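You operate a simulated robot arm through the tools that you are given. There is no shell and no other tool. Be economical: measure what you need, move in short steps, check, and stop when the job is done.

The job below is to be done with a simulated robot arm. You get a single attempt, and the scene is never put back.

## Task
Shut the small laminator down: block into the white tray, red lever up, heat to cold, power off.

The check looks at the end state, three seconds after you hand in, the way a careful person would. Anything else that was tipped, shoved, dropped, spilled or broken makes it a failure.

## Robot
A 6-joint arm with a two-finger parallel gripper, fixed in place. Base frame: the origin is at the foot of the arm, x ahead of it, y to its left, z up; the work surface is at about z = 0. Readings come in mm, rad, newtons and seconds.
With the tool pointing down near the work surface it reaches from about 140 to 580 mm from the base axis. Its first joint turns from -1.152 to 1.152 rad. Payload 2.1 kg.
The TCP is the grasp point between the finger pads, 30 mm short of the fingertips. In the tool frame z runs along the fingers and y along their closing line. Largest opening 94 mm; finger width 28, thickness 10; the body of the gripper, 50 by 96 mm, starts 55 mm behind the TCP.
Orientation is told as [roll, pitch, yaw] about the base's x, y, z axes, in that order, counted from this pose: with the fingers straight down and closing along the base's y, the tool's x points along the base's -x, its y along +y and its z along -z.

## Interface
- The arm moves only by the tool jog_arm. Its argument "deltas" is a list of rows, each a list of 7 numbers: the shift along the tool's x, y, z in mm, then the turn, a rotation vector about the tool's x, y, z in rad, then the opening in per cent of the stroke, from 0 (shut) to 100 (fully open). In form: [[dx, dy, dz, ax, ay, az, hand], ...]. A call has 1 to 20 rows; each row shifts and turns the commanded pose from where the row before left it, along the tool's axes as they then stand. Each row takes 0.2 s and may step no farther than 50 mm and 0.15 rad from the row before; otherwise, or with a gripper value out of range, the whole call is refused. A pose out of reach is approached as far as the arm can. The call stops where the force on the tool passes 90 N (or 10 N more than at its start, if that is more) or the arm is blocked; 0.2 s more then pass. The fingers move at their own pace (about 72 mm/s each) and stop on an object; they squeeze with about 43 N. The grip force told is the motor's: it shows also when the fingers shut on nothing. Time passes only in rows, and 0.2 s behind the last, so rows that do not move let the fingers close. It gives the time, the measured TCP pose, the force on the tool (base axes), the opening and the grip force at its end, in the units of the frame above (readings bear some noise), with the torque about the TCP (base axes, N m) and any sound that the robot's microphone picked up.
- Cameras (640 x 400 px; columns grow to the right, rows downward): "scene" is fixed at [74, -390.3, 487.6]; the picture's right is [0.56, -0.83, 0.00], its down [-0.45, -0.31, -0.84] and it looks along [0.69, 0.47, -0.55] (base axes); focal length 214 px, centre (320, 200). "wrist" rides on the gripper at [76, 14, -103] in the tool frame; the picture's right is [-0.18, 0.98, 0.00], its down [-0.75, -0.14, -0.64] and it looks along [-0.63, -0.12, 0.77] (tool axes); focal length 243 px, centre (320, 200). There is no depth. A picture from a camera that has moved, and an enlarged one, comes with that camera's place and axes in the base frame and with its lens.
- capture(camera): a new picture of that camera. It takes no simulated time.
- close_up(camera, box): a new picture of the part [left, top, right, bottom] of that camera's present view, enlarged. It takes no simulated time.
- close_job(): hands the job in; it is judged then, once.

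Work in short steps. Places have to be worked out from the pictures, the camera data and where the tool is seen: move nearer, look again, correct. Check each grasp and each placing, and mend what went wrong. You have 120 turns and 68 pictures in all, those below and enlarged ones among them. Open the gripper and draw the arm clear of the work before you hand the job in, unless the task says otherwise; then end with one line.

The tools are called as a command line: name --pt "numbers of a row" for each row, then --argument value for the rest, lists and objects as JSON in quotes. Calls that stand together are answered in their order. jog_arm: Moves the arm, as the interface text tells. Its arguments: {"type":"object","properties":{"deltas":{"type":"array"}},"required":["deltas"]} The other tools are called the same way: capture (camera) takes a picture; close_up (camera, box) takes an enlarged picture of a part of a camera's view; close_job () hands the job in.

At the start:

```text
t: 0.0
eef_pos: [331.6, -123.7, 428.0]
tool_rot: [-0.001, 0.0, 0.0]
force: [-0.3, 0.4, 0.3]
ft_torque: [0.0, -0.03, -0.01]
finger_gap: 93.8
gripper_force: 0.1
```

scene: 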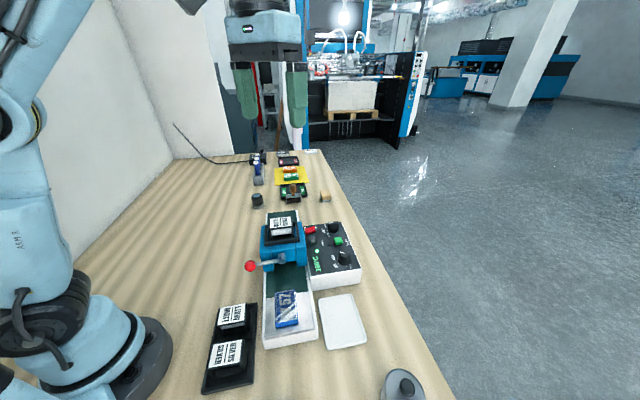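
wrist: 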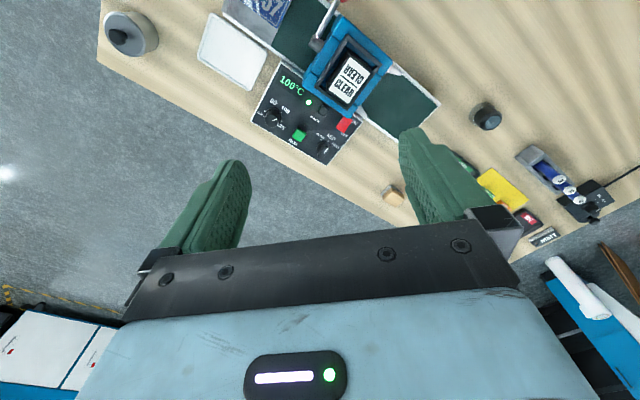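

The scene shows a laminator with a lever (red ball), a blue block, a control panel and a white tray. I'll enlarge these to read the details.

close_up --camera "scene" --box '[200, 190, 400, 390]'

close_up --camera "wrist" --box '[180, 0, 460, 175]'

close_up --camera "scene" --box '[290, 210, 370, 290]'

```text
2.00 times, centred on (300, 290) of scene
camera zoom: at [74.0, -390.3, 487.6], right [0.56, -0.83, 0.0], down [-0.45, -0.31, -0.84], along [0.69, 0.47, -0.55], focal length 429 px, centre (360, 20)
```

zoom: 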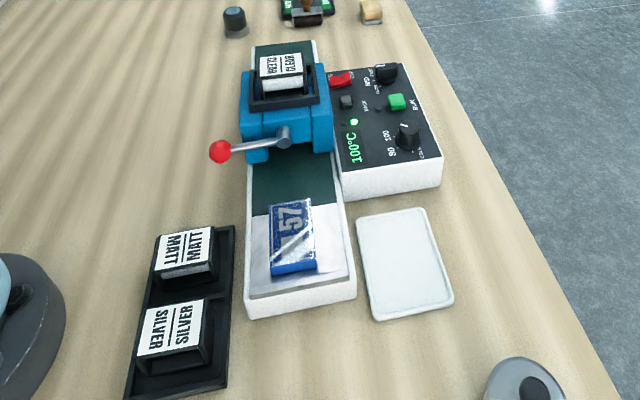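

```text
2.29 times, centred on (320, 88) of wrist
camera zoom: at [254.8, -107.8, 530.4], right [0.18, 0.98, 0.0], down [0.75, -0.14, 0.64], along [0.63, -0.12, -0.77], focal length 555 px, centre (320, 457)
```

zoom: 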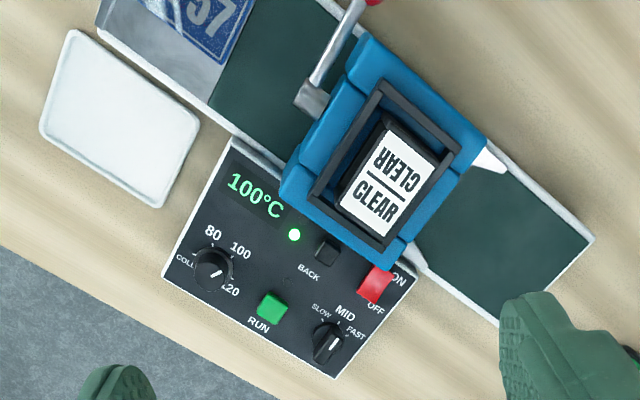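

```text
5.00 times, centred on (330, 250) of scene
camera zoom: at [74.0, -390.3, 487.6], right [0.56, -0.83, 0.0], down [-0.45, -0.31, -0.84], along [0.69, 0.47, -0.55], focal length 1072 px, centre (270, -50)
```

zoom: 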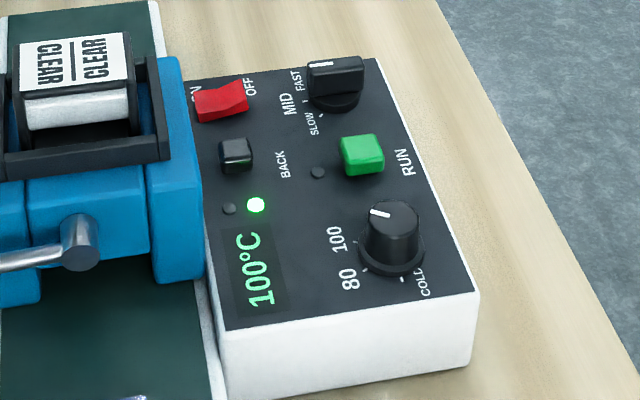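

Triangulating: the block is at about (248,-188), the tray (304,-288), the heat knob (416,-229), the lever ball (262,-73,84) and its hub (306,-126,96). The machine axis sits about 43° from x. I'll move above the block with yaw 0.75 and look.

jog_arm --pt "14 -11 33 0 0 0 100" --pt "14 -11 33 0 0 0 100" --pt "14 -11 33 0 0 0 100" --pt "14 -11 33 0 0 0 100" --pt "13 -11 33 0 0 0 100" --pt "13 -11 33 0 0 0 100" --pt "0 0 0 0 0 -0.125 60" --pt "0 0 0 0 0 -0.125 60" --pt "0 0 0 0 0 -0.125 60" --pt "0 0 0 0 0 -0.125 60" --pt "0 0 0 0 0 -0.125 60" --pt "0 0 0 0 0 -0.125 60" --pt "0 0 0 0 0 0 60"

capture --camera "wrist"

capture --camera "scene"

```text
t: 2.8
eef_pos: [248.8, -189.3, 230.1]
tool_rot: [-0.001, -0.001, 0.751]
force: [0.4, -0.8, 0.4]
ft_torque: [0.01, 0.03, 0.04]
finger_gap: 56.4
gripper_force: 0.1
```

```text
62 pictures are left
camera wrist: at [182.9, -230.3, 332.4], right [-0.54, 0.84, 0.0], down [0.65, 0.41, 0.64], along [0.54, 0.34, -0.77], focal length 243 px, centre (320, 200)
```

wrist: 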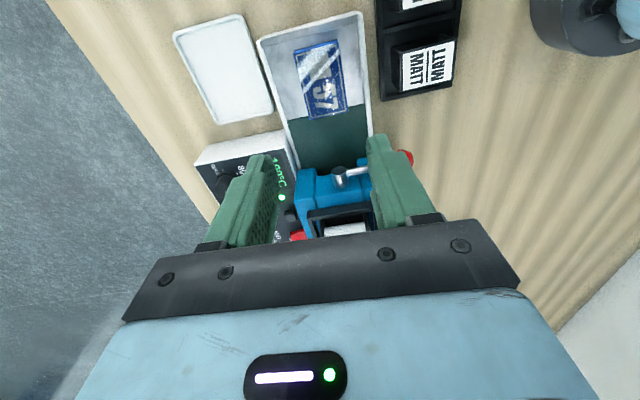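

```text
61 pictures are left
```

scene: 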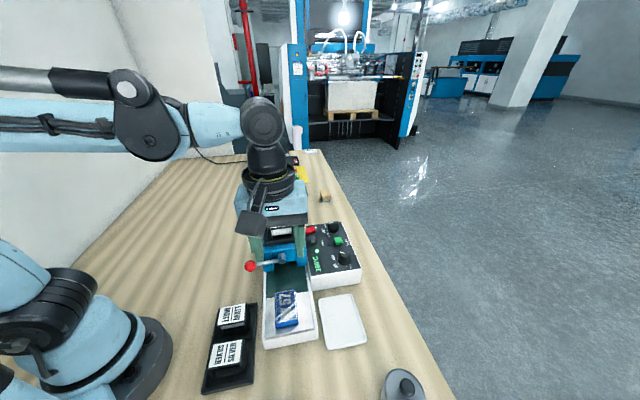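

The block measures about 40 x 75 mm, centred near (243,-189), with its long axis at about 43°, which matches the present yaw. I'll open the fingers wider, descend to z=110 and check.

jog_arm --pt "4 1 40 0 0 0 85" --pt "0 1 40 0 0 0 85" --pt "0 0 40 0 0 0 85" --pt "0 0 0 0 0 0 85"

capture --camera "wrist"

close_up --camera "scene" --box '[220, 200, 380, 360]'

```text
t: 3.8
eef_pos: [247.3, -191.1, 112.5]
tool_rot: [0.0, -0.001, 0.75]
force: [-0.4, 0.4, 0.0]
ft_torque: [-0.02, 0.01, -0.02]
finger_gap: 80.3
gripper_force: 0.1
```

```text
60 pictures are left
camera wrist: at [181.6, -231.7, 213.7], right [-0.54, 0.84, 0.0], down [0.65, 0.41, 0.64], along [0.54, 0.34, -0.77], focal length 243 px, centre (320, 200)
```

wrist: 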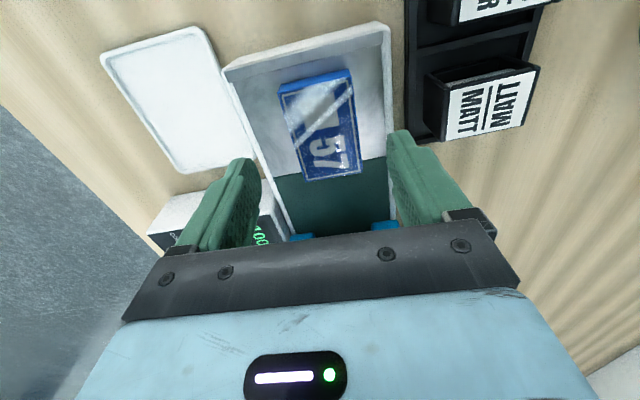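

```text
2.50 times, centred on (300, 280) of scene
camera zoom: at [74.0, -390.3, 487.6], right [0.56, -0.83, 0.0], down [-0.45, -0.31, -0.84], along [0.69, 0.47, -0.55], focal length 536 px, centre (370, 0)
```

zoom: 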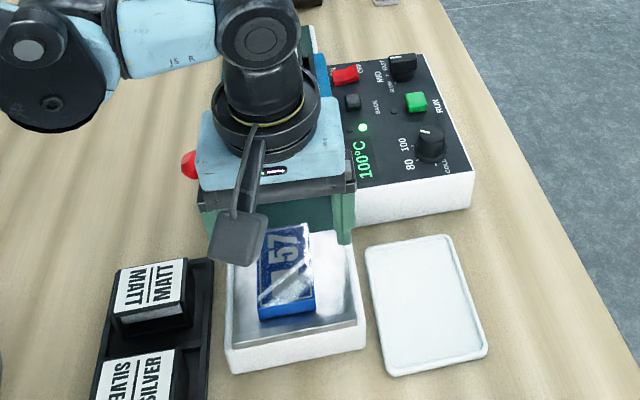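

The block is within about 3 mm of being centred under the tool, with its top near z≈40. I'll shift +3 in y, lower to TCP z≈66 and look again.

jog_arm --pt "0 3 24 0 0 0 85" --pt "0 0 22 0 0 0 85" --pt "0 0 0 0 0 0 85"

capture --camera "wrist"

close_up --camera "scene" --box '[240, 260, 340, 360]'

```text
t: 4.4
eef_pos: [243.0, -190.1, 75.3]
tool_rot: [0.002, 0.001, 0.75]
force: [-3.0, 4.0, 51.8]
ft_torque: [-1.35, -1.41, 0.1]
finger_gap: 78.1
gripper_force: 0.0
stopped in row 2: the force on the tool passed its limit at 261 N (the readings are from after the stop); the commanded pose is now the measured one
```

```text
58 pictures are left
camera wrist: at [177.8, -230.7, 176.9], right [-0.54, 0.84, 0.0], down [0.65, 0.41, 0.64], along [0.54, 0.34, -0.77], focal length 243 px, centre (320, 200)
```

wrist: 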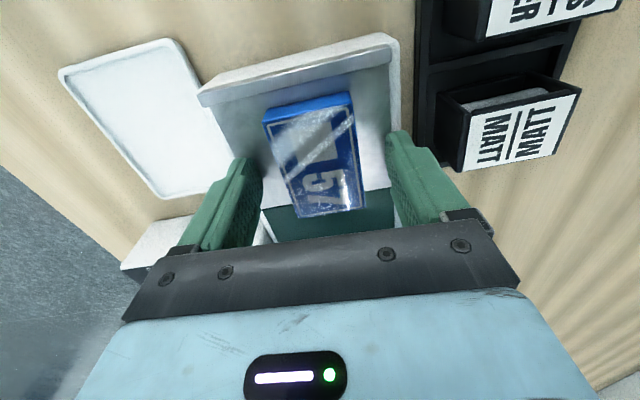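

```text
4.00 times, centred on (290, 310) of scene
camera zoom: at [73.8, -390.2, 487.8], right [0.56, -0.83, 0.0], down [-0.45, -0.31, -0.84], along [0.69, 0.47, -0.55], focal length 858 px, centre (440, -240)
```

zoom: 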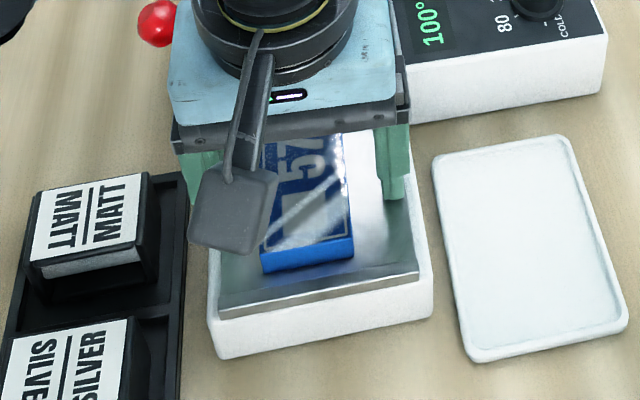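

The bed top turned out to be at z≈45 and the fingertips touched it. The block is centred between the fingers. I'll raise 3 mm and close.

jog_arm --pt "0 0 -3 0 0 0 85" --pt "0 0 0 0 0 0 60" --pt "0 0 0 0 0 0 30" --pt "0 0 0 0 0 0 20" --pt "0 0 0 0 0 0 20"

capture --camera "wrist"

```text
t: 5.6
eef_pos: [242.0, -189.3, 77.5]
tool_rot: [0.005, -0.001, 0.751]
force: [0.4, 0.4, -0.2]
ft_torque: [-0.01, 0.01, 0.0]
finger_gap: 43.6
gripper_force: 43.0
```

```text
56 pictures are left
camera wrist: at [176.9, -230.3, 178.9], right [-0.54, 0.84, 0.0], down [0.65, 0.41, 0.64], along [0.54, 0.35, -0.77], focal length 243 px, centre (320, 200)
```

wrist: 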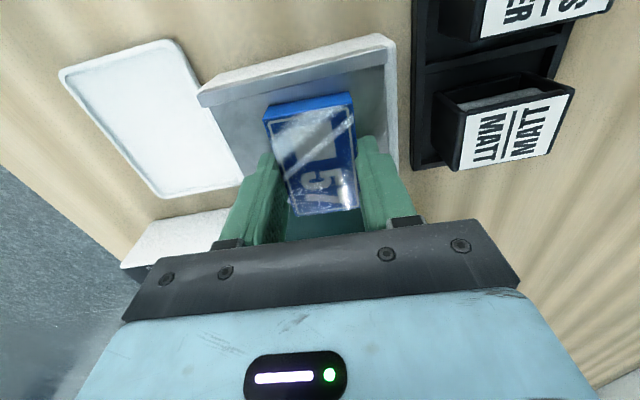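

The grip holds at 43.6 mm, the block's width. The tray is centred at about (306,-285) with the same orientation. I'll lift, check the block is held, and travel over the tray.

jog_arm --pt "0 0 -20 0 0 0 20" --pt "0 0 -25 0 0 0 20" --pt "0 0 -25 0 0 0 20" --pt "5 -28 0 0 0 0 20" --pt "5 -29 0 0 0 0 20" --pt "5 -29 0 0 0 0 20" --pt "4 -28 0 0 0 0 20" --pt "0 0 30 0 0 0 20" --pt "0 0 0 0 0 0 20"

capture --camera "wrist"

close_up --camera "scene" --box '[240, 240, 400, 360]'

```text
t: 7.6
eef_pos: [307.9, -286.6, 116.9]
tool_rot: [0.003, -0.001, 0.751]
force: [0.7, -1.2, 0.0]
ft_torque: [0.03, 0.0, -0.03]
finger_gap: 43.4
gripper_force: 43.5
```

```text
55 pictures are left
camera wrist: at [242.4, -327.7, 220.0], right [-0.54, 0.84, 0.0], down [0.65, 0.41, 0.64], along [0.54, 0.35, -0.77], focal length 243 px, centre (320, 200)
```

wrist: 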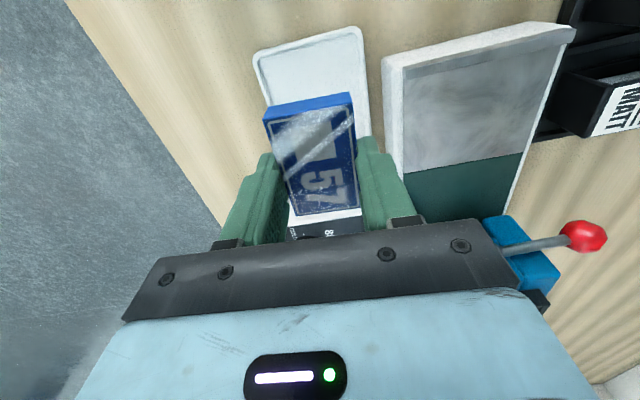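

```text
3.33 times, centred on (320, 300) of scene
camera zoom: at [74.0, -390.4, 487.6], right [0.56, -0.83, 0.0], down [-0.45, -0.31, -0.84], along [0.69, 0.47, -0.55], focal length 715 px, centre (320, -133)
```

zoom: 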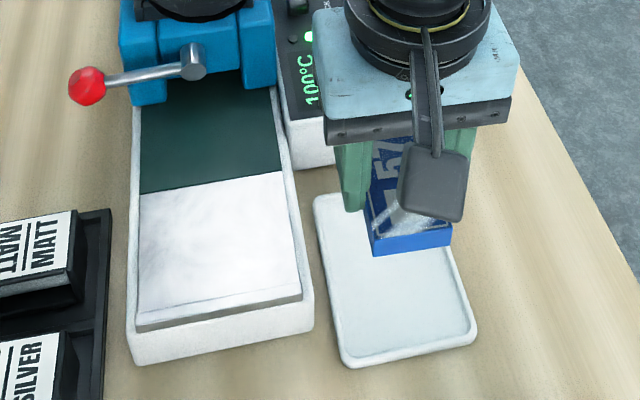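

The tray's near edge lies where it should for a centred tool. I'll descend to about z=43, then feel down in small steps.

jog_arm --pt "0 0 25 0 0 0 20" --pt "0 0 25 0 0 0 20" --pt "0 0 18 0 0 0 20" --pt "0 0 4 0 0 0 20" --pt "0 0 0 0 0 0 20"

close_up --camera "scene" --box '[300, 280, 380, 360]'

```text
t: 8.8
eef_pos: [305.8, -287.0, 43.3]
tool_rot: [0.003, 0.002, 0.749]
force: [-0.3, -0.5, 0.3]
ft_torque: [0.0, 0.01, 0.02]
finger_gap: 43.5
gripper_force: 42.8
```

```text
5.00 times, centred on (340, 320) of scene
camera zoom: at [74.0, -390.3, 487.6], right [0.56, -0.83, 0.0], down [-0.45, -0.31, -0.84], along [0.69, 0.47, -0.55], focal length 1072 px, centre (220, -400)
```

zoom: 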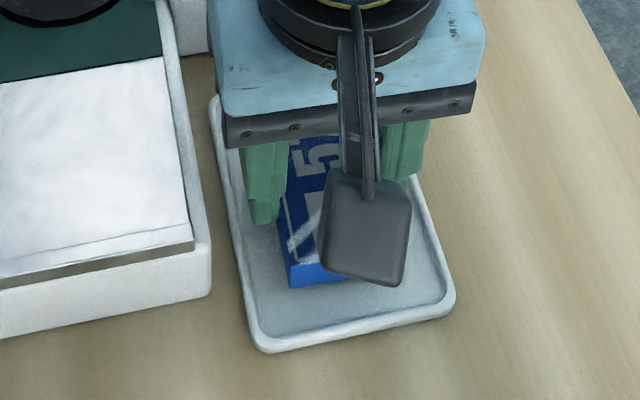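

The block hangs within the tray rim, a few mm above the floor. I'll lower in 1.5 mm steps.

jog_arm --pt "0 0 1.5 0 0 0 20" --pt "0 0 1.5 0 0 0 20" --pt "0 0 0 0 0 0 20"

jog_arm --pt "0 0 1 0 0 0 20" --pt "0 0 1 0 0 0 20" --pt "0 0 0 0 0 0 20"

```text
t: 9.6
eef_pos: [306.0, -287.7, 40.9]
tool_rot: [0.004, 0.001, 0.749]
force: [0.4, -0.8, -0.3]
ft_torque: [-0.01, -0.02, 0.01]
finger_gap: 43.8
gripper_force: 43.4
```

```text
t: 10.4
eef_pos: [306.1, -286.9, 41.1]
tool_rot: [0.004, 0.001, 0.751]
force: [-0.9, -0.2, -0.9]
ft_torque: [-0.01, 0.02, 0.0]
finger_gap: 43.7
gripper_force: 43.2
```

There's no contact yet. I'll carry on down slowly.

jog_arm --pt "0 0 1 0 0 0 20" --pt "0 0 1 0 0 0 20" --pt "0 0 0 0 0 0 20"

jog_arm --pt "0 0 1 0 0 0 20" --pt "0 0 0 0 0 0 20"

```text
t: 11.2
eef_pos: [307.0, -286.6, 38.3]
tool_rot: [0.004, 0.0, 0.751]
force: [0.2, 0.1, 0.8]
ft_torque: [0.03, -0.01, -0.01]
finger_gap: 43.6
gripper_force: 43.5
```

```text
t: 11.8
eef_pos: [306.2, -285.4, 37.0]
tool_rot: [0.003, -0.001, 0.752]
force: [-0.1, -0.1, -0.8]
ft_torque: [0.0, -0.02, 0.03]
finger_gap: 43.7
gripper_force: 43.5
```

Still no contact, so a couple more 1 mm steps.

jog_arm --pt "0 0 1 0 0 0 20" --pt "0 0 0 0 0 0 20"

jog_arm --pt "0 0 1 0 0 0 20" --pt "0 0 0 0 0 0 20"

close_up --camera "scene" --box '[310, 290, 370, 350]'

```text
t: 12.4
eef_pos: [306.3, -286.1, 36.4]
tool_rot: [0.005, 0.003, 0.75]
force: [-1.9, -0.1, 12.8]
ft_torque: [-0.09, -0.11, -0.04]
finger_gap: 43.6
gripper_force: 42.8
```

```text
t: 13.0
eef_pos: [306.6, -285.3, 34.3]
tool_rot: [0.005, 0.002, 0.75]
force: [-8.1, 1.9, 43.0]
ft_torque: [0.01, 0.18, -0.01]
finger_gap: 44.0
gripper_force: 43.0
```

```text
6.67 times, centred on (340, 320) of scene
camera zoom: at [73.8, -390.2, 487.8], right [0.56, -0.83, 0.0], down [-0.45, -0.31, -0.84], along [0.69, 0.47, -0.55], focal length 1430 px, centre (187, -600)
```

zoom: 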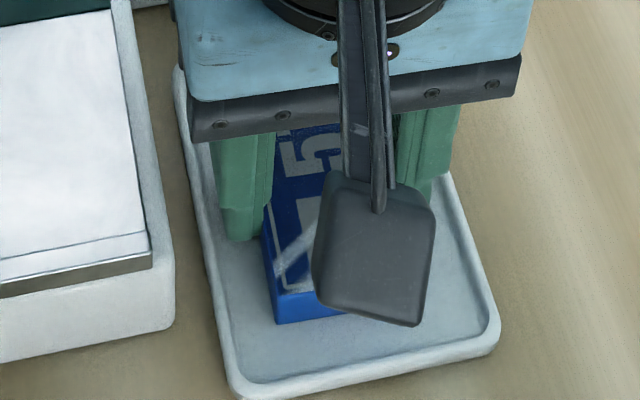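

The block is on the tray floor. I'll back up 1 mm, open slightly so the fingers clear the rim, then rise.

jog_arm --pt "0 0 -1 0 0 0 20" --pt "0 0 0 0 0 0 53" --pt "0 0 0 0 0 0 53" --pt "0 0 -15 0 0 0 53" --pt "0 0 -30 0 0 0 53" --pt "0 0 -40 0 0 0 53" --pt "0 0 -50 0 0 0 53" --pt "0 0 -50 0 0 0 53"

capture --camera "wrist"

close_up --camera "scene" --box '[220, 200, 380, 360]'

```text
t: 14.8
eef_pos: [309.5, -285.4, 218.4]
tool_rot: [0.003, -0.001, 0.75]
force: [-0.3, 0.5, 0.2]
ft_torque: [0.01, -0.03, 0.03]
finger_gap: 49.7
gripper_force: 0.0
```

```text
51 pictures are left
camera wrist: at [243.1, -327.7, 321.4], right [-0.54, 0.84, 0.0], down [0.65, 0.41, 0.64], along [0.54, 0.35, -0.77], focal length 243 px, centre (320, 200)
```

wrist: 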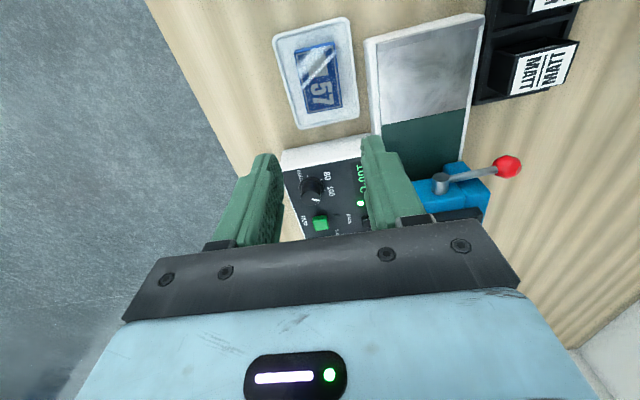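

```text
2.50 times, centred on (300, 280) of scene
camera zoom: at [74.0, -390.3, 487.6], right [0.56, -0.83, 0.0], down [-0.45, -0.31, -0.84], along [0.69, 0.47, -0.55], focal length 536 px, centre (370, 0)
```

zoom: 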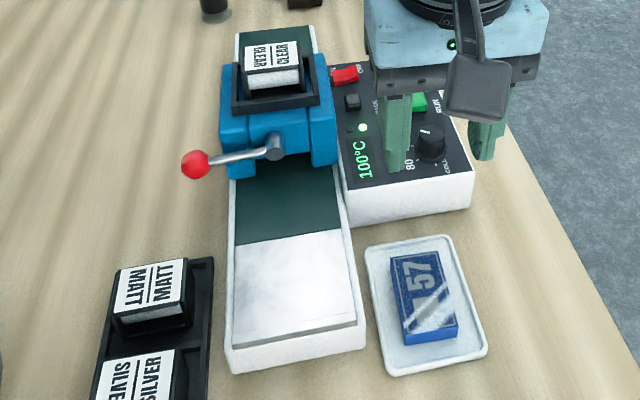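

The block lies flat in the tray. Next is the lever: the ball is at about (251,-80,99), the hub about (305,-127,100), so it lies horizontal now. I'll travel high over the ball and rotate so the fingers close along the machine axis.

jog_arm --pt "0 0 -20 0 0 0 53" --pt "-16 31.5 0 0 0 0 53" --pt "-16 31.5 0 0 0 0 53" --pt "-16 31.5 0 0 0 0 53" --pt "-16 31.5 0 0 0 0 53" --pt "-16 31.5 0 0 0 0 53" --pt "-16 31.5 0 0 0 0 53" --pt "0 0 0 0 0 0.143 53" --pt "0 0 0 0 0 0.143 53" --pt "0 0 0 0 0 0.143 53" --pt "0 0 0 0 0 0.143 53" --pt "0 0 0 0 0 0.143 53" --pt "0 0 0 0 0 0.143 53" --pt "0 0 0 0 0 0.143 53" --pt "0 0 0 0 0 0.143 53" --pt "0 0 0 0 0 0.143 53" --pt "0 0 0 0 0 0.143 53" --pt "0 0 0 0 0 0.143 53" --pt "0 0 0 0 0 0 53"

capture --camera "wrist"

close_up --camera "scene" --box '[300, 200, 400, 300]'

```text
t: 18.8
eef_pos: [248.4, -81.5, 242.0]
tool_rot: [-0.002, 0.003, -0.825]
force: [0.1, -0.3, 0.9]
ft_torque: [0.02, -0.01, 0.0]
finger_gap: 49.6
gripper_force: 0.0
```

```text
49 pictures are left
camera wrist: at [207.3, -16.4, 343.9], right [0.85, 0.53, 0.0], down [0.41, -0.65, 0.64], along [0.34, -0.54, -0.77], focal length 243 px, centre (320, 200)
```

wrist: 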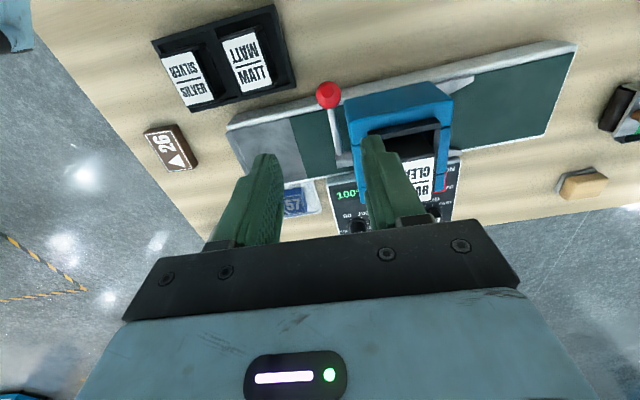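

```text
4.00 times, centred on (350, 250) of scene
camera zoom: at [74.0, -390.3, 487.6], right [0.56, -0.83, 0.0], down [-0.45, -0.31, -0.84], along [0.69, 0.47, -0.55], focal length 858 px, centre (200, 0)
```

zoom: 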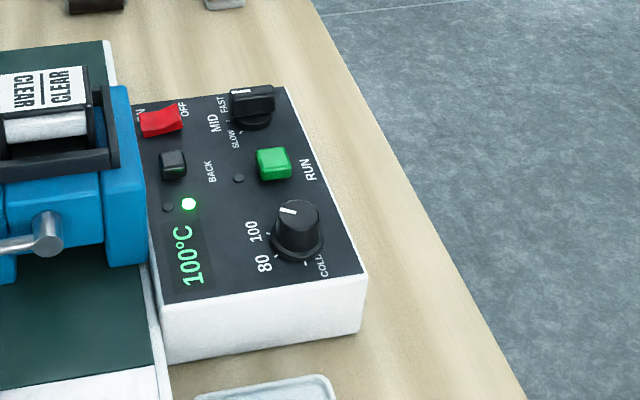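

The rod is square to the closing line. I need the gap between the ball and the housing before going in, so I'll look closer.

close_up --camera "wrist" --box '[290, 60, 390, 160]'

close_up --camera "scene" --box '[235, 200, 325, 290]'

```text
4.00 times, centred on (340, 110) of wrist
camera zoom: at [207.3, -16.4, 343.9], right [0.85, 0.53, 0.0], down [0.41, -0.65, 0.64], along [0.34, -0.54, -0.77], focal length 970 px, centre (240, 560)
```

zoom: 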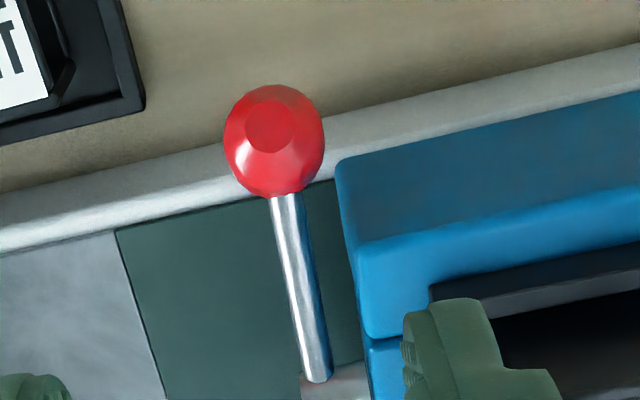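

```text
4.44 times, centred on (280, 245) of scene
camera zoom: at [74.0, -390.3, 487.6], right [0.56, -0.83, 0.0], down [-0.45, -0.31, -0.84], along [0.69, 0.47, -0.55], focal length 953 px, centre (498, 0)
```

zoom: 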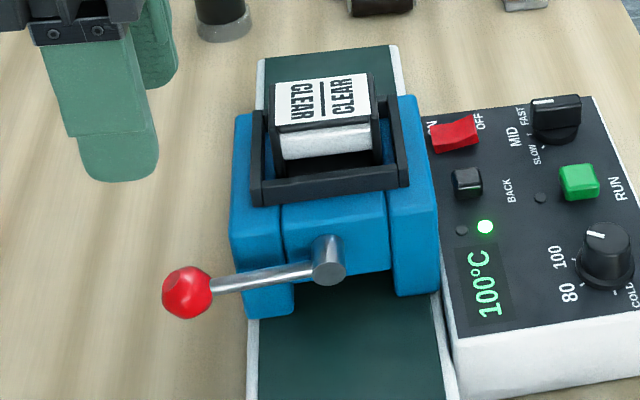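

Working it out: the ball (Ø≈25) is at about (251,-75,99). That is about 26 mm outboard of the housing side, and the housing's front-top edge is near z≈105, so a fingertip grasp of the ball is safe. I'll shift and descend to z=160 to check.

jog_arm --pt "3 6.3 40 0 0 0 53" --pt "0 0 42 0 0 0 53" --pt "0 0 0 0 0 0 53"

capture --camera "wrist"

close_up --camera "scene" --box '[220, 200, 320, 300]'

```text
t: 19.6
eef_pos: [250.6, -74.1, 158.2]
tool_rot: [-0.001, 0.004, -0.823]
force: [0.7, -0.8, -0.5]
ft_torque: [0.0, -0.01, 0.01]
finger_gap: 49.6
gripper_force: 0.2
```

```text
45 pictures are left
camera wrist: at [209.7, -8.2, 260.6], right [0.85, 0.53, 0.0], down [0.41, -0.65, 0.64], along [0.34, -0.54, -0.77], focal length 243 px, centre (320, 200)
```

wrist: 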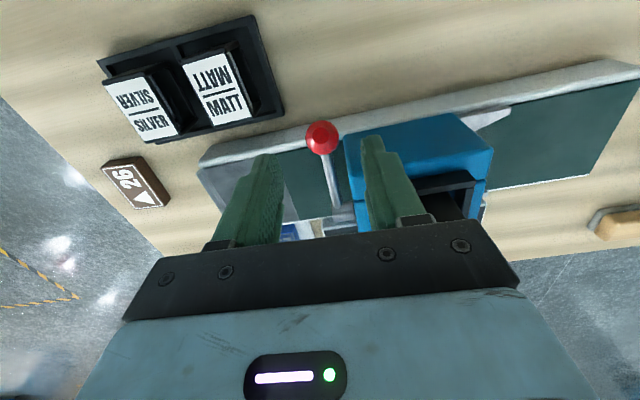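

```text
4.00 times, centred on (270, 250) of scene
camera zoom: at [74.0, -390.3, 487.6], right [0.56, -0.83, 0.0], down [-0.45, -0.31, -0.84], along [0.69, 0.47, -0.55], focal length 858 px, centre (520, 0)
```

zoom: 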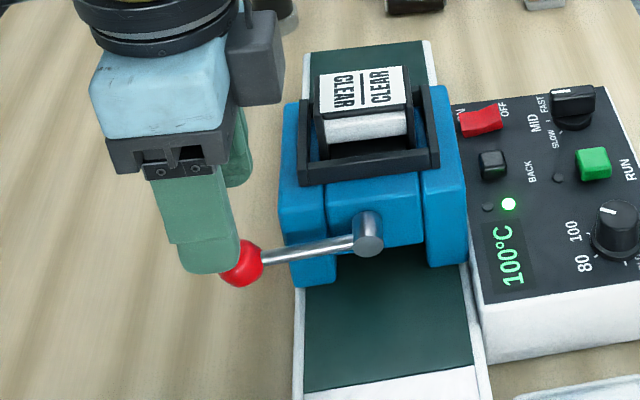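

The ball is within a few mm of the tool axis. I'll lower to z=120 so the pads flank it, and check.

jog_arm --pt "-1 1 20 0 0 0 53" --pt "0 0 18 0 0 0 53" --pt "0 0 0 0 0 0 53"

capture --camera "wrist"

close_up --camera "scene" --box '[220, 200, 320, 300]'

```text
t: 20.4
eef_pos: [254.5, -74.9, 120.3]
tool_rot: [-0.002, 0.004, -0.822]
force: [0.4, -0.1, 0.3]
ft_torque: [-0.01, -0.02, 0.0]
finger_gap: 50.1
gripper_force: 0.1
```

```text
43 pictures are left
camera wrist: at [213.1, -9.2, 222.0], right [0.85, 0.53, 0.0], down [0.41, -0.65, 0.64], along [0.34, -0.54, -0.77], focal length 243 px, centre (320, 200)
```

wrist: 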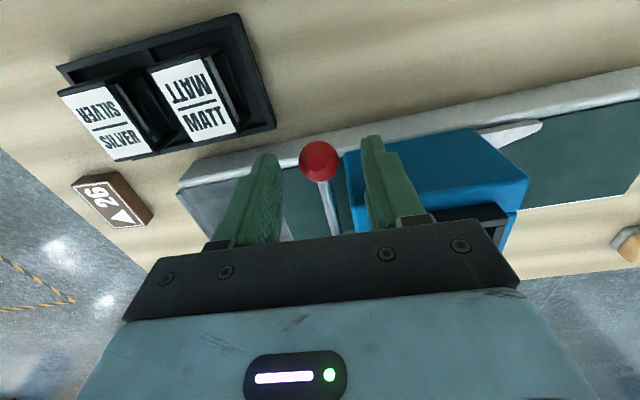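

```text
4.00 times, centred on (270, 250) of scene
camera zoom: at [74.0, -390.3, 487.6], right [0.56, -0.83, 0.0], down [-0.45, -0.31, -0.84], along [0.69, 0.47, -0.55], focal length 858 px, centre (520, 0)
```

zoom: 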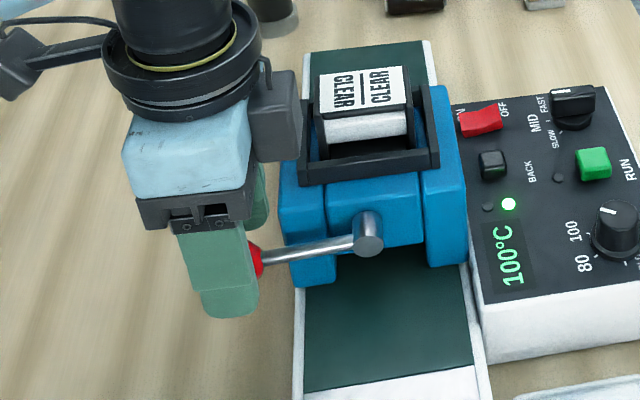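

The projections agree: the ball is at z≈96 and about 3 mm inboard of the tool axis. I'll lower 5 mm, shift 2 mm inboard and close on it.

jog_arm --pt "-2 0 5 0 0 0 53" --pt "0 0 0 0 0 0 30" --pt "0 0 0 0 0 0 15" --pt "0 0 0 0 0 0 15" --pt "0 0 0 0 0 0 15"

capture --camera "wrist"

```text
t: 21.6
eef_pos: [254.6, -77.3, 116.1]
tool_rot: [-0.003, 0.005, -0.821]
force: [-0.7, -0.1, -5.1]
ft_torque: [0.11, 0.15, 0.02]
finger_gap: 23.8
gripper_force: 44.6
```

```text
41 pictures are left
camera wrist: at [213.8, -10.7, 218.2], right [0.85, 0.53, 0.0], down [0.41, -0.65, 0.64], along [0.34, -0.54, -0.77], focal length 243 px, centre (320, 200)
```

wrist: 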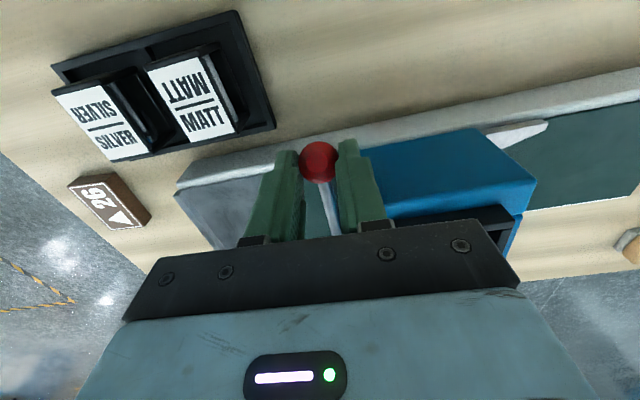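

The ball is gripped at 23.8 mm. I'll raise along the arc (pivot about 71 mm inboard) by 20° and read the force.

jog_arm --pt "0 0 -6 0 0 0 15" --pt "-1 0 -6 0 0 0 15" --pt "-1.4 0 -6 0 0 0 15" --pt "-2 0 -6 0 0 0 15" --pt "0 0 0 0 0 0 15"

close_up --camera "scene" --box '[220, 190, 330, 300]'

```text
t: 22.8
eef_pos: [256.2, -78.3, 140.6]
tool_rot: [0.001, 0.008, -0.822]
force: [-9.0, 14.5, -12.3]
ft_torque: [1.15, 0.91, 0.01]
finger_gap: 23.6
gripper_force: 44.7
```

```text
3.64 times, centred on (275, 245) of scene
camera zoom: at [74.0, -390.3, 487.6], right [0.56, -0.83, 0.0], down [-0.45, -0.31, -0.84], along [0.69, 0.47, -0.55], focal length 780 px, centre (484, 36)
```

zoom: 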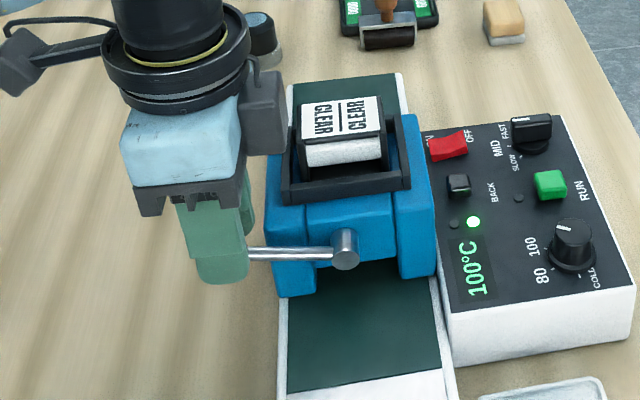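

The lever follows. The outward push on the tool shows I moved inboard about 4 mm too much: the lever started near -11° and is now at about +8°. I'll correct and go on to about 40°.

jog_arm --pt "3 0 -3 0 0 0 15" --pt "-0.5 0 -6 0 0 0 15" --pt "-2 0 -5 0 0 0 15" --pt "-2.3 0 -5.8 0 0 0 15" --pt "-2.9 0 -5.4 0 0 0 15" --pt "-3.3 0 -5.2 0 0 0 15" --pt "-3.8 0 -4.9 0 0 0 15" --pt "0 0 0 0 0 0 15"

close_up --camera "scene" --box '[220, 190, 330, 300]'

```text
t: 24.6
eef_pos: [263.9, -90.1, 176.7]
tool_rot: [0.0, 0.003, -0.821]
force: [0.3, -0.3, -0.3]
ft_torque: [-0.01, 0.03, 0.0]
finger_gap: 14.2
gripper_force: 0.0
```

```text
3.64 times, centred on (275, 245) of scene
camera zoom: at [74.0, -390.3, 487.6], right [0.56, -0.83, 0.0], down [-0.45, -0.31, -0.84], along [0.69, 0.47, -0.55], focal length 780 px, centre (484, 36)
```

zoom: 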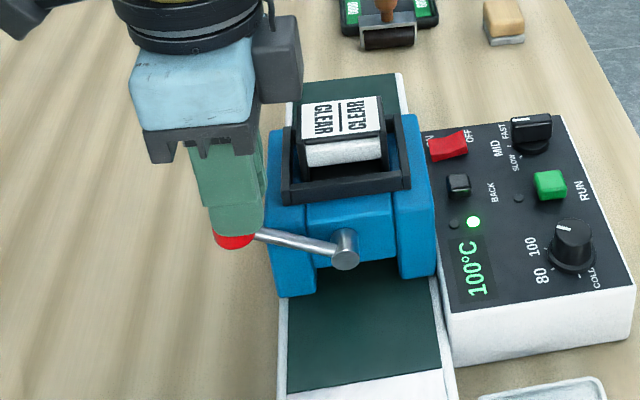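

The fingers slipped off; the lever stays at about +13° and the ball is near z≈116. I'll open, move back outboard over the ball, and regrip with it deeper between the pads.

jog_arm --pt "0 0 -8 0 0 0 53" --pt "8 0 0 0 0 0 53" --pt "8 0 0 0 0 0 53" --pt "0 0 20 0 0 0 53" --pt "0 0 0 0 0 0 53"

capture --camera "wrist"

close_up --camera "scene" --box '[220, 190, 330, 300]'

```text
t: 25.8
eef_pos: [252.2, -78.4, 164.9]
tool_rot: [-0.001, 0.003, -0.823]
force: [0.1, 0.4, 0.0]
ft_torque: [0.02, -0.04, 0.0]
finger_gap: 49.8
gripper_force: 0.2
```

```text
38 pictures are left
camera wrist: at [211.9, -11.8, 266.4], right [0.85, 0.53, 0.0], down [0.41, -0.65, 0.64], along [0.34, -0.54, -0.77], focal length 243 px, centre (320, 200)
```

wrist: 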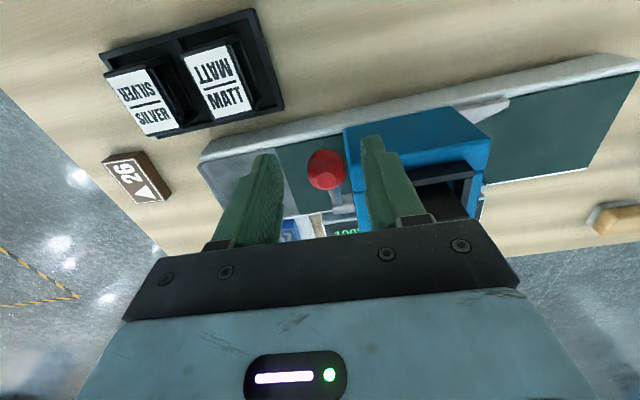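

```text
3.64 times, centred on (275, 245) of scene
camera zoom: at [74.0, -390.3, 487.6], right [0.56, -0.83, 0.0], down [-0.45, -0.31, -0.84], along [0.69, 0.47, -0.55], focal length 780 px, centre (484, 36)
```

zoom: 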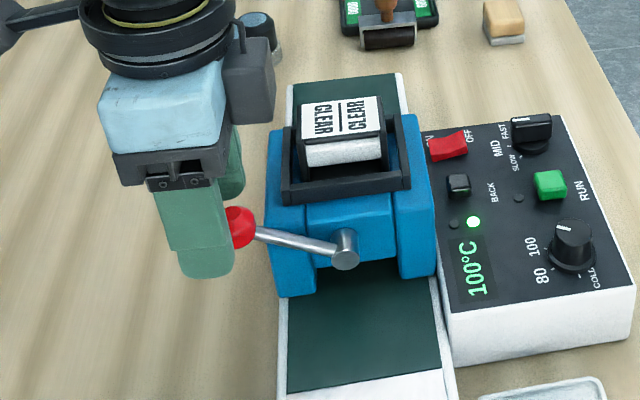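

The ball is now at about (262,-84,132), so the lever is near +27°. I'll move 11 mm inboard and 4 mm along y, lower to TCP z≈140 and grip.

jog_arm --pt "-11 4 0 0 0 0 53" --pt "0 0 13 0 0 0 53" --pt "0 0 12 0 0 0 53" --pt "0 0 0 0 0 0 53"

capture --camera "wrist"

close_up --camera "scene" --box '[220, 190, 330, 300]'

```text
t: 26.6
eef_pos: [265.6, -80.3, 144.4]
tool_rot: [0.0, 0.012, -0.822]
force: [-5.2, -1.8, 17.7]
ft_torque: [0.07, -0.34, 0.01]
finger_gap: 46.8
gripper_force: 0.1
stopped in row 4: the force on the tool passed its limit at 131 N (the readings are from after the stop); the commanded pose is now the measured one
```

```text
36 pictures are left
camera wrist: at [224.9, -15.3, 247.9], right [0.85, 0.53, 0.0], down [0.41, -0.65, 0.63], along [0.34, -0.53, -0.77], focal length 243 px, centre (320, 200)
```

wrist: 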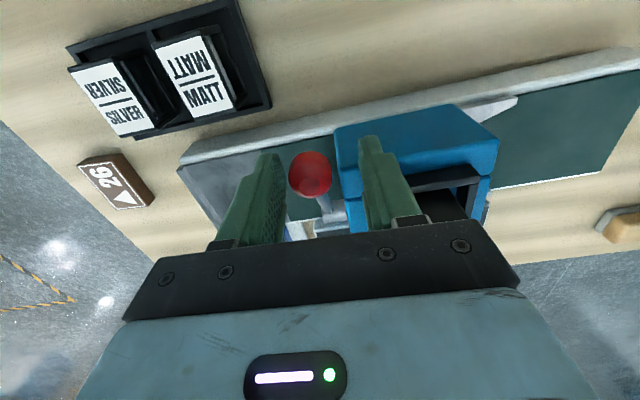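

```text
3.64 times, centred on (275, 245) of scene
camera zoom: at [73.9, -390.3, 487.7], right [0.56, -0.83, 0.0], down [-0.45, -0.31, -0.84], along [0.69, 0.47, -0.55], focal length 780 px, centre (484, 36)
```

zoom: 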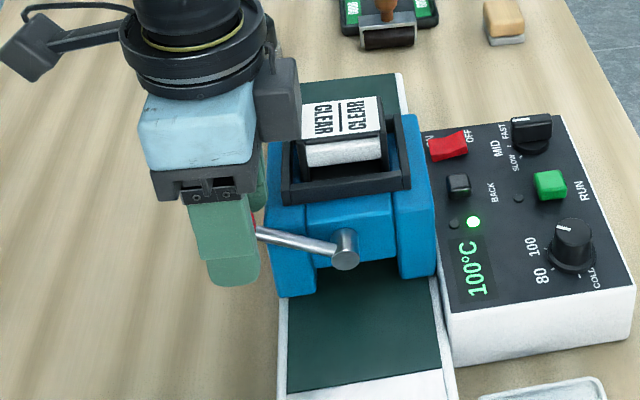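

The inner fingertip touched the top of the housing at z≈114. The ball sits about 5 mm to the -y side of the tool and about 10 mm below the TCP. I'll rise 4 mm, shift -5, and grip there.

jog_arm --pt "0 0 -4 0 0 0 53" --pt "0 -5 0 0 0 0 45" --pt "0 0 0 0 0 0 15" --pt "0 0 0 0 0 0 15" --pt "0 0 0 0 0 0 15"

capture --camera "wrist"

```text
t: 27.8
eef_pos: [262.1, -84.2, 148.5]
tool_rot: [0.003, 0.013, -0.823]
force: [1.6, -1.5, -4.2]
ft_torque: [0.1, 0.02, -0.03]
finger_gap: 23.7
gripper_force: 45.2
```

```text
34 pictures are left
camera wrist: at [220.9, -18.7, 251.3], right [0.85, 0.53, 0.0], down [0.41, -0.66, 0.63], along [0.34, -0.53, -0.77], focal length 243 px, centre (320, 200)
```

wrist: 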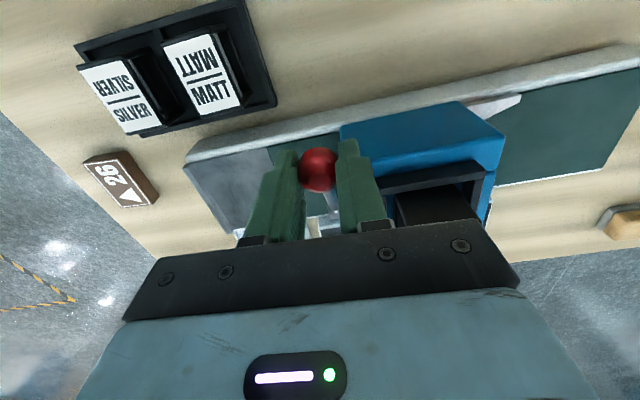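

The ball is gripped, with θ≈28°. I'll follow the arc two steps (R≈69) and read the force.

jog_arm --pt "-3.7 0 -6.2 0 0 0 15" --pt "-4.3 0 -5.8 0 0 0 15" --pt "0 0 0 0 0 0 15"

```text
t: 28.6
eef_pos: [266.3, -88.8, 160.9]
tool_rot: [0.004, 0.019, -0.819]
force: [-15.9, 23.2, -25.2]
ft_torque: [0.41, 0.23, -0.04]
finger_gap: 23.8
gripper_force: 44.8
```

The resistance is almost wholly tangential, about 37 N, so the arc is right and the lever is just stiff. I'll continue.

jog_arm --pt "-2.5 0 -2.6 0 0 0 15" --pt "-2.5 0 -2.6 0 0 0 15" --pt "-2.7 0 -2.4 0 0 0 15" --pt "-2.7 0 -2.4 0 0 0 15" --pt "0 0 0 0 0 0 15"

close_up --camera "scene" --box '[220, 190, 330, 300]'

```text
t: 29.8
eef_pos: [275.3, -97.2, 173.1]
tool_rot: [0.003, 0.012, -0.822]
force: [-0.1, -1.5, 0.0]
ft_torque: [-0.04, -0.04, 0.0]
finger_gap: 14.5
gripper_force: 0.2
```

```text
3.64 times, centred on (275, 245) of scene
camera zoom: at [74.0, -390.4, 487.6], right [0.56, -0.83, 0.0], down [-0.45, -0.31, -0.84], along [0.69, 0.47, -0.55], focal length 780 px, centre (484, 36)
```

zoom: 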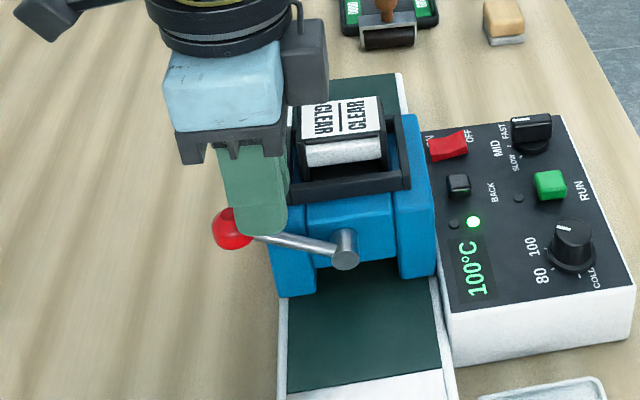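

The fingers slipped again, and the lever sits at the same angle as after the first slip. That suggests an upper stop, so I'll raise clear and compare the ball position.

jog_arm --pt "0 0 -8 0 0 0 53" --pt "8 0 -2 0 0 0 53" --pt "9 0 0 0 0 0 53" --pt "0 0 0 0 0 0 53"

close_up --camera "wrist" --box '[270, 110, 390, 230]'

close_up --camera "scene" --box '[235, 210, 315, 290]'

```text
t: 30.8
eef_pos: [263.9, -84.3, 181.1]
tool_rot: [0.004, 0.011, -0.822]
force: [0.1, 0.8, 0.8]
ft_torque: [0.01, 0.03, -0.01]
finger_gap: 49.6
gripper_force: 0.0
```

```text
3.33 times, centred on (330, 170) of wrist
camera zoom: at [222.8, -19.4, 283.3], right [0.85, 0.53, 0.0], down [0.41, -0.66, 0.63], along [0.34, -0.53, -0.77], focal length 809 px, centre (287, 300)
```

zoom: 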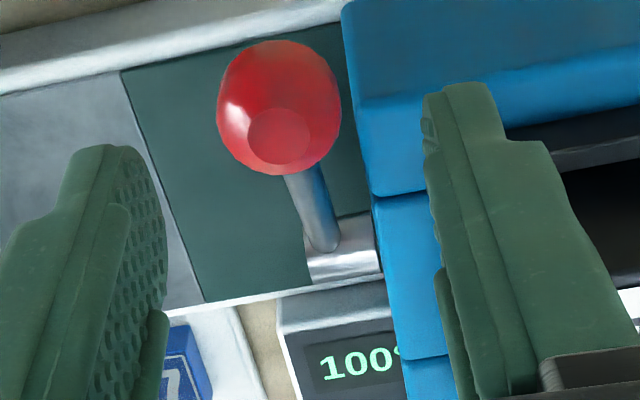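

```text
5.00 times, centred on (275, 250) of scene
camera zoom: at [74.0, -390.3, 487.6], right [0.56, -0.83, 0.0], down [-0.45, -0.31, -0.84], along [0.69, 0.47, -0.55], focal length 1072 px, centre (545, -50)
```

zoom: 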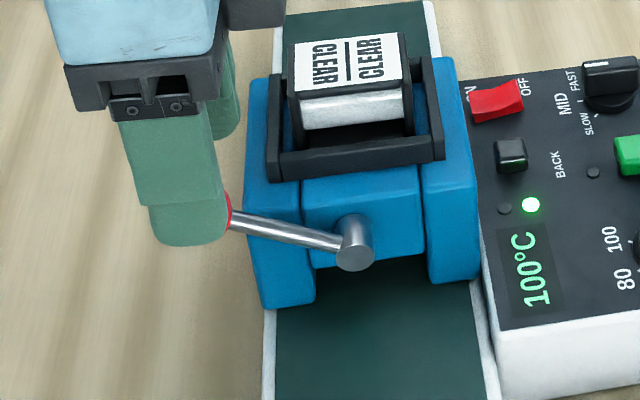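

The lever sits at about +23°. To tell a stop from a slip, I'll regrip with the ball deep in the pads, biased 9 mm outboard so the finger passes beside the housing, then lift gently and compare.

jog_arm --pt "10 0 0 0 0 0 53" --pt "0 0 16 0 0 0 53" --pt "0 0 16 0 0 0 53" --pt "0 0 13 0 0 0 53" --pt "0 0 0 0 0 0 53"

capture --camera "wrist"

```text
t: 32.0
eef_pos: [256.9, -77.4, 136.8]
tool_rot: [0.004, 0.012, -0.823]
force: [-0.2, 0.2, 0.3]
ft_torque: [0.01, 0.03, -0.03]
finger_gap: 49.8
gripper_force: 0.0
```

```text
30 pictures are left
camera wrist: at [215.9, -12.3, 239.2], right [0.85, 0.53, 0.0], down [0.41, -0.66, 0.63], along [0.34, -0.53, -0.77], focal length 243 px, centre (320, 200)
```

wrist: 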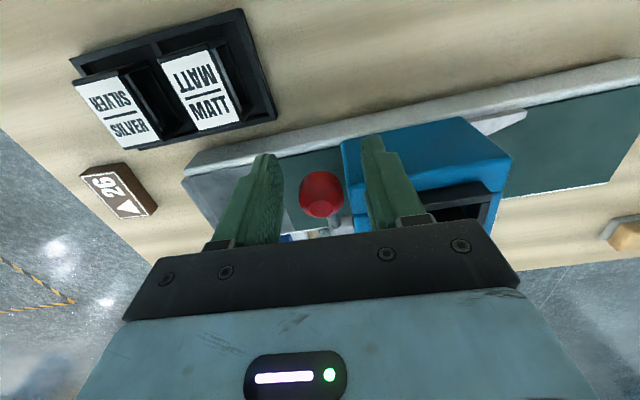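

The ball is centred and about 12 mm inboard of the pad centre. I'll move 4 mm inboard, lower 3, close, then lift 4 mm.

jog_arm --pt "-4 0 3 0 0 0 53" --pt "0 0 0 0 0 0 15" --pt "0 0 0 0 0 0 15" --pt "0 0 0 0 0 0 15" --pt "-0.6 0 -2 0 0 0 15" --pt "-0.6 0 -2 0 0 0 15" --pt "0 0 0 0 0 0 15"

jog_arm --pt "-0.7 0 -2 0 0 0 15" --pt "-0.7 0 -2 0 0 0 15" --pt "0 0 0 0 0 0 15"

close_up --camera "scene" --box '[235, 210, 315, 290]'

```text
t: 33.6
eef_pos: [259.8, -81.3, 137.4]
tool_rot: [0.007, 0.014, -0.818]
force: [6.8, 8.3, -44.7]
ft_torque: [0.21, 0.26, 0.16]
finger_gap: 24.1
gripper_force: 44.7
```

```text
t: 34.4
eef_pos: [259.8, -80.5, 141.8]
tool_rot: [0.002, 0.021, -0.822]
force: [-17.4, 23.0, -32.4]
ft_torque: [0.44, 0.32, 0.32]
finger_gap: 24.3
gripper_force: 45.2
```

```text
5.00 times, centred on (275, 250) of scene
camera zoom: at [74.0, -390.4, 487.6], right [0.56, -0.83, 0.0], down [-0.45, -0.31, -0.84], along [0.69, 0.47, -0.55], focal length 1072 px, centre (545, -50)
```

zoom: 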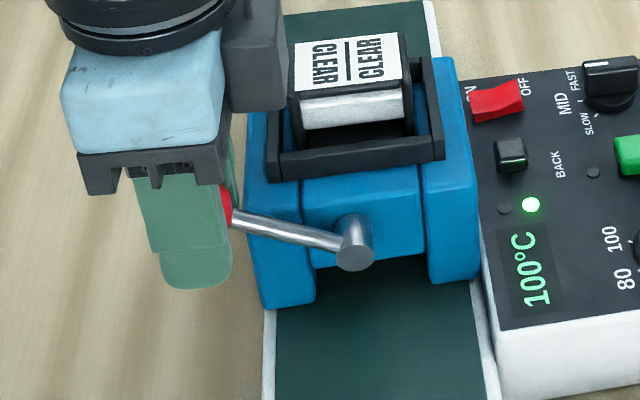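

The force jumped to about 45 N over 4 mm with the rod unmoved, while it travelled freely before, so the lever is at its upper stop. I'll release and rise.

jog_arm --pt "0 0 0 0 0 0 53" --pt "0 0 0 0 0 0 53" --pt "0 0 0 0 0 0 53" --pt "0 0 -30 0 0 0 53" --pt "0 0 -40 0 0 0 53" --pt "0 0 -40 0 0 0 53" --pt "0 0 0 0 0 0 53"

close_up --camera "scene" --box '[235, 200, 375, 290]'

```text
t: 36.0
eef_pos: [260.4, -81.4, 252.5]
tool_rot: [0.004, 0.012, -0.822]
force: [-0.6, 1.1, 0.5]
ft_torque: [-0.02, 0.03, -0.02]
finger_gap: 49.9
gripper_force: 0.0
```

```text
4.44 times, centred on (305, 245) of scene
camera zoom: at [74.0, -390.3, 487.6], right [0.56, -0.83, 0.0], down [-0.45, -0.31, -0.84], along [0.69, 0.47, -0.55], focal length 953 px, centre (387, 0)
```

zoom: 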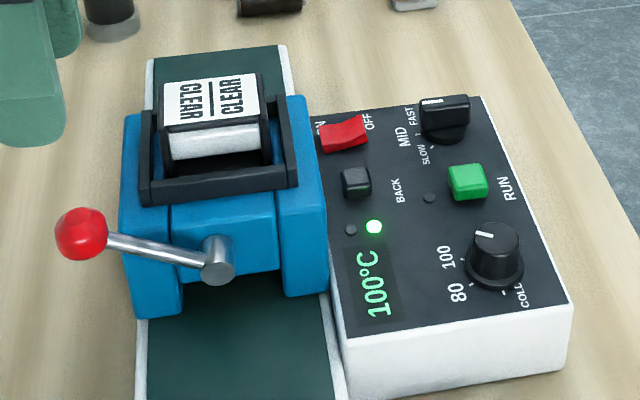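

The lever stays up. Next is the heat knob, roughly at (415,-229). I'll move over it at height with the same yaw.

jog_arm --pt "-42 2 0 0 0 0 53" --pt "-42 2 0 0 0 0 53" --pt "-42 2 0 0 0 0 53" --pt "-42 2 0 0 0 0 53" --pt "-42 1 0 0 0 0 53" --pt "0 0 30 0 0 0 60" --pt "0 0 0 0 0 0 60"

capture --camera "wrist"

```text
t: 37.6
eef_pos: [408.9, -232.1, 219.4]
tool_rot: [0.005, 0.013, -0.822]
force: [0.5, -0.1, -0.9]
ft_torque: [0.01, -0.01, 0.02]
finger_gap: 56.4
gripper_force: 0.1
```

```text
27 pictures are left
camera wrist: at [368.1, -167.0, 321.3], right [0.85, 0.53, 0.0], down [0.41, -0.65, 0.63], along [0.34, -0.53, -0.77], focal length 243 px, centre (320, 200)
```

wrist: 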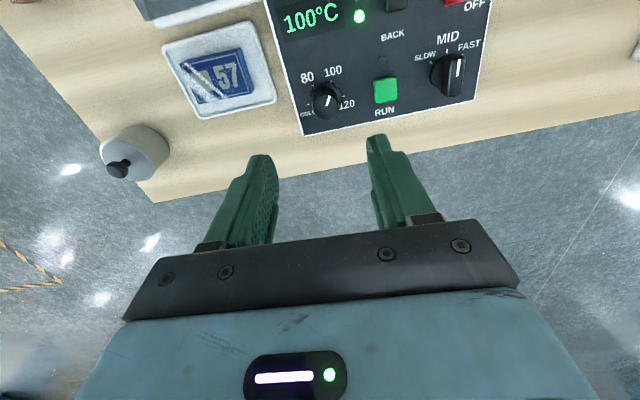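

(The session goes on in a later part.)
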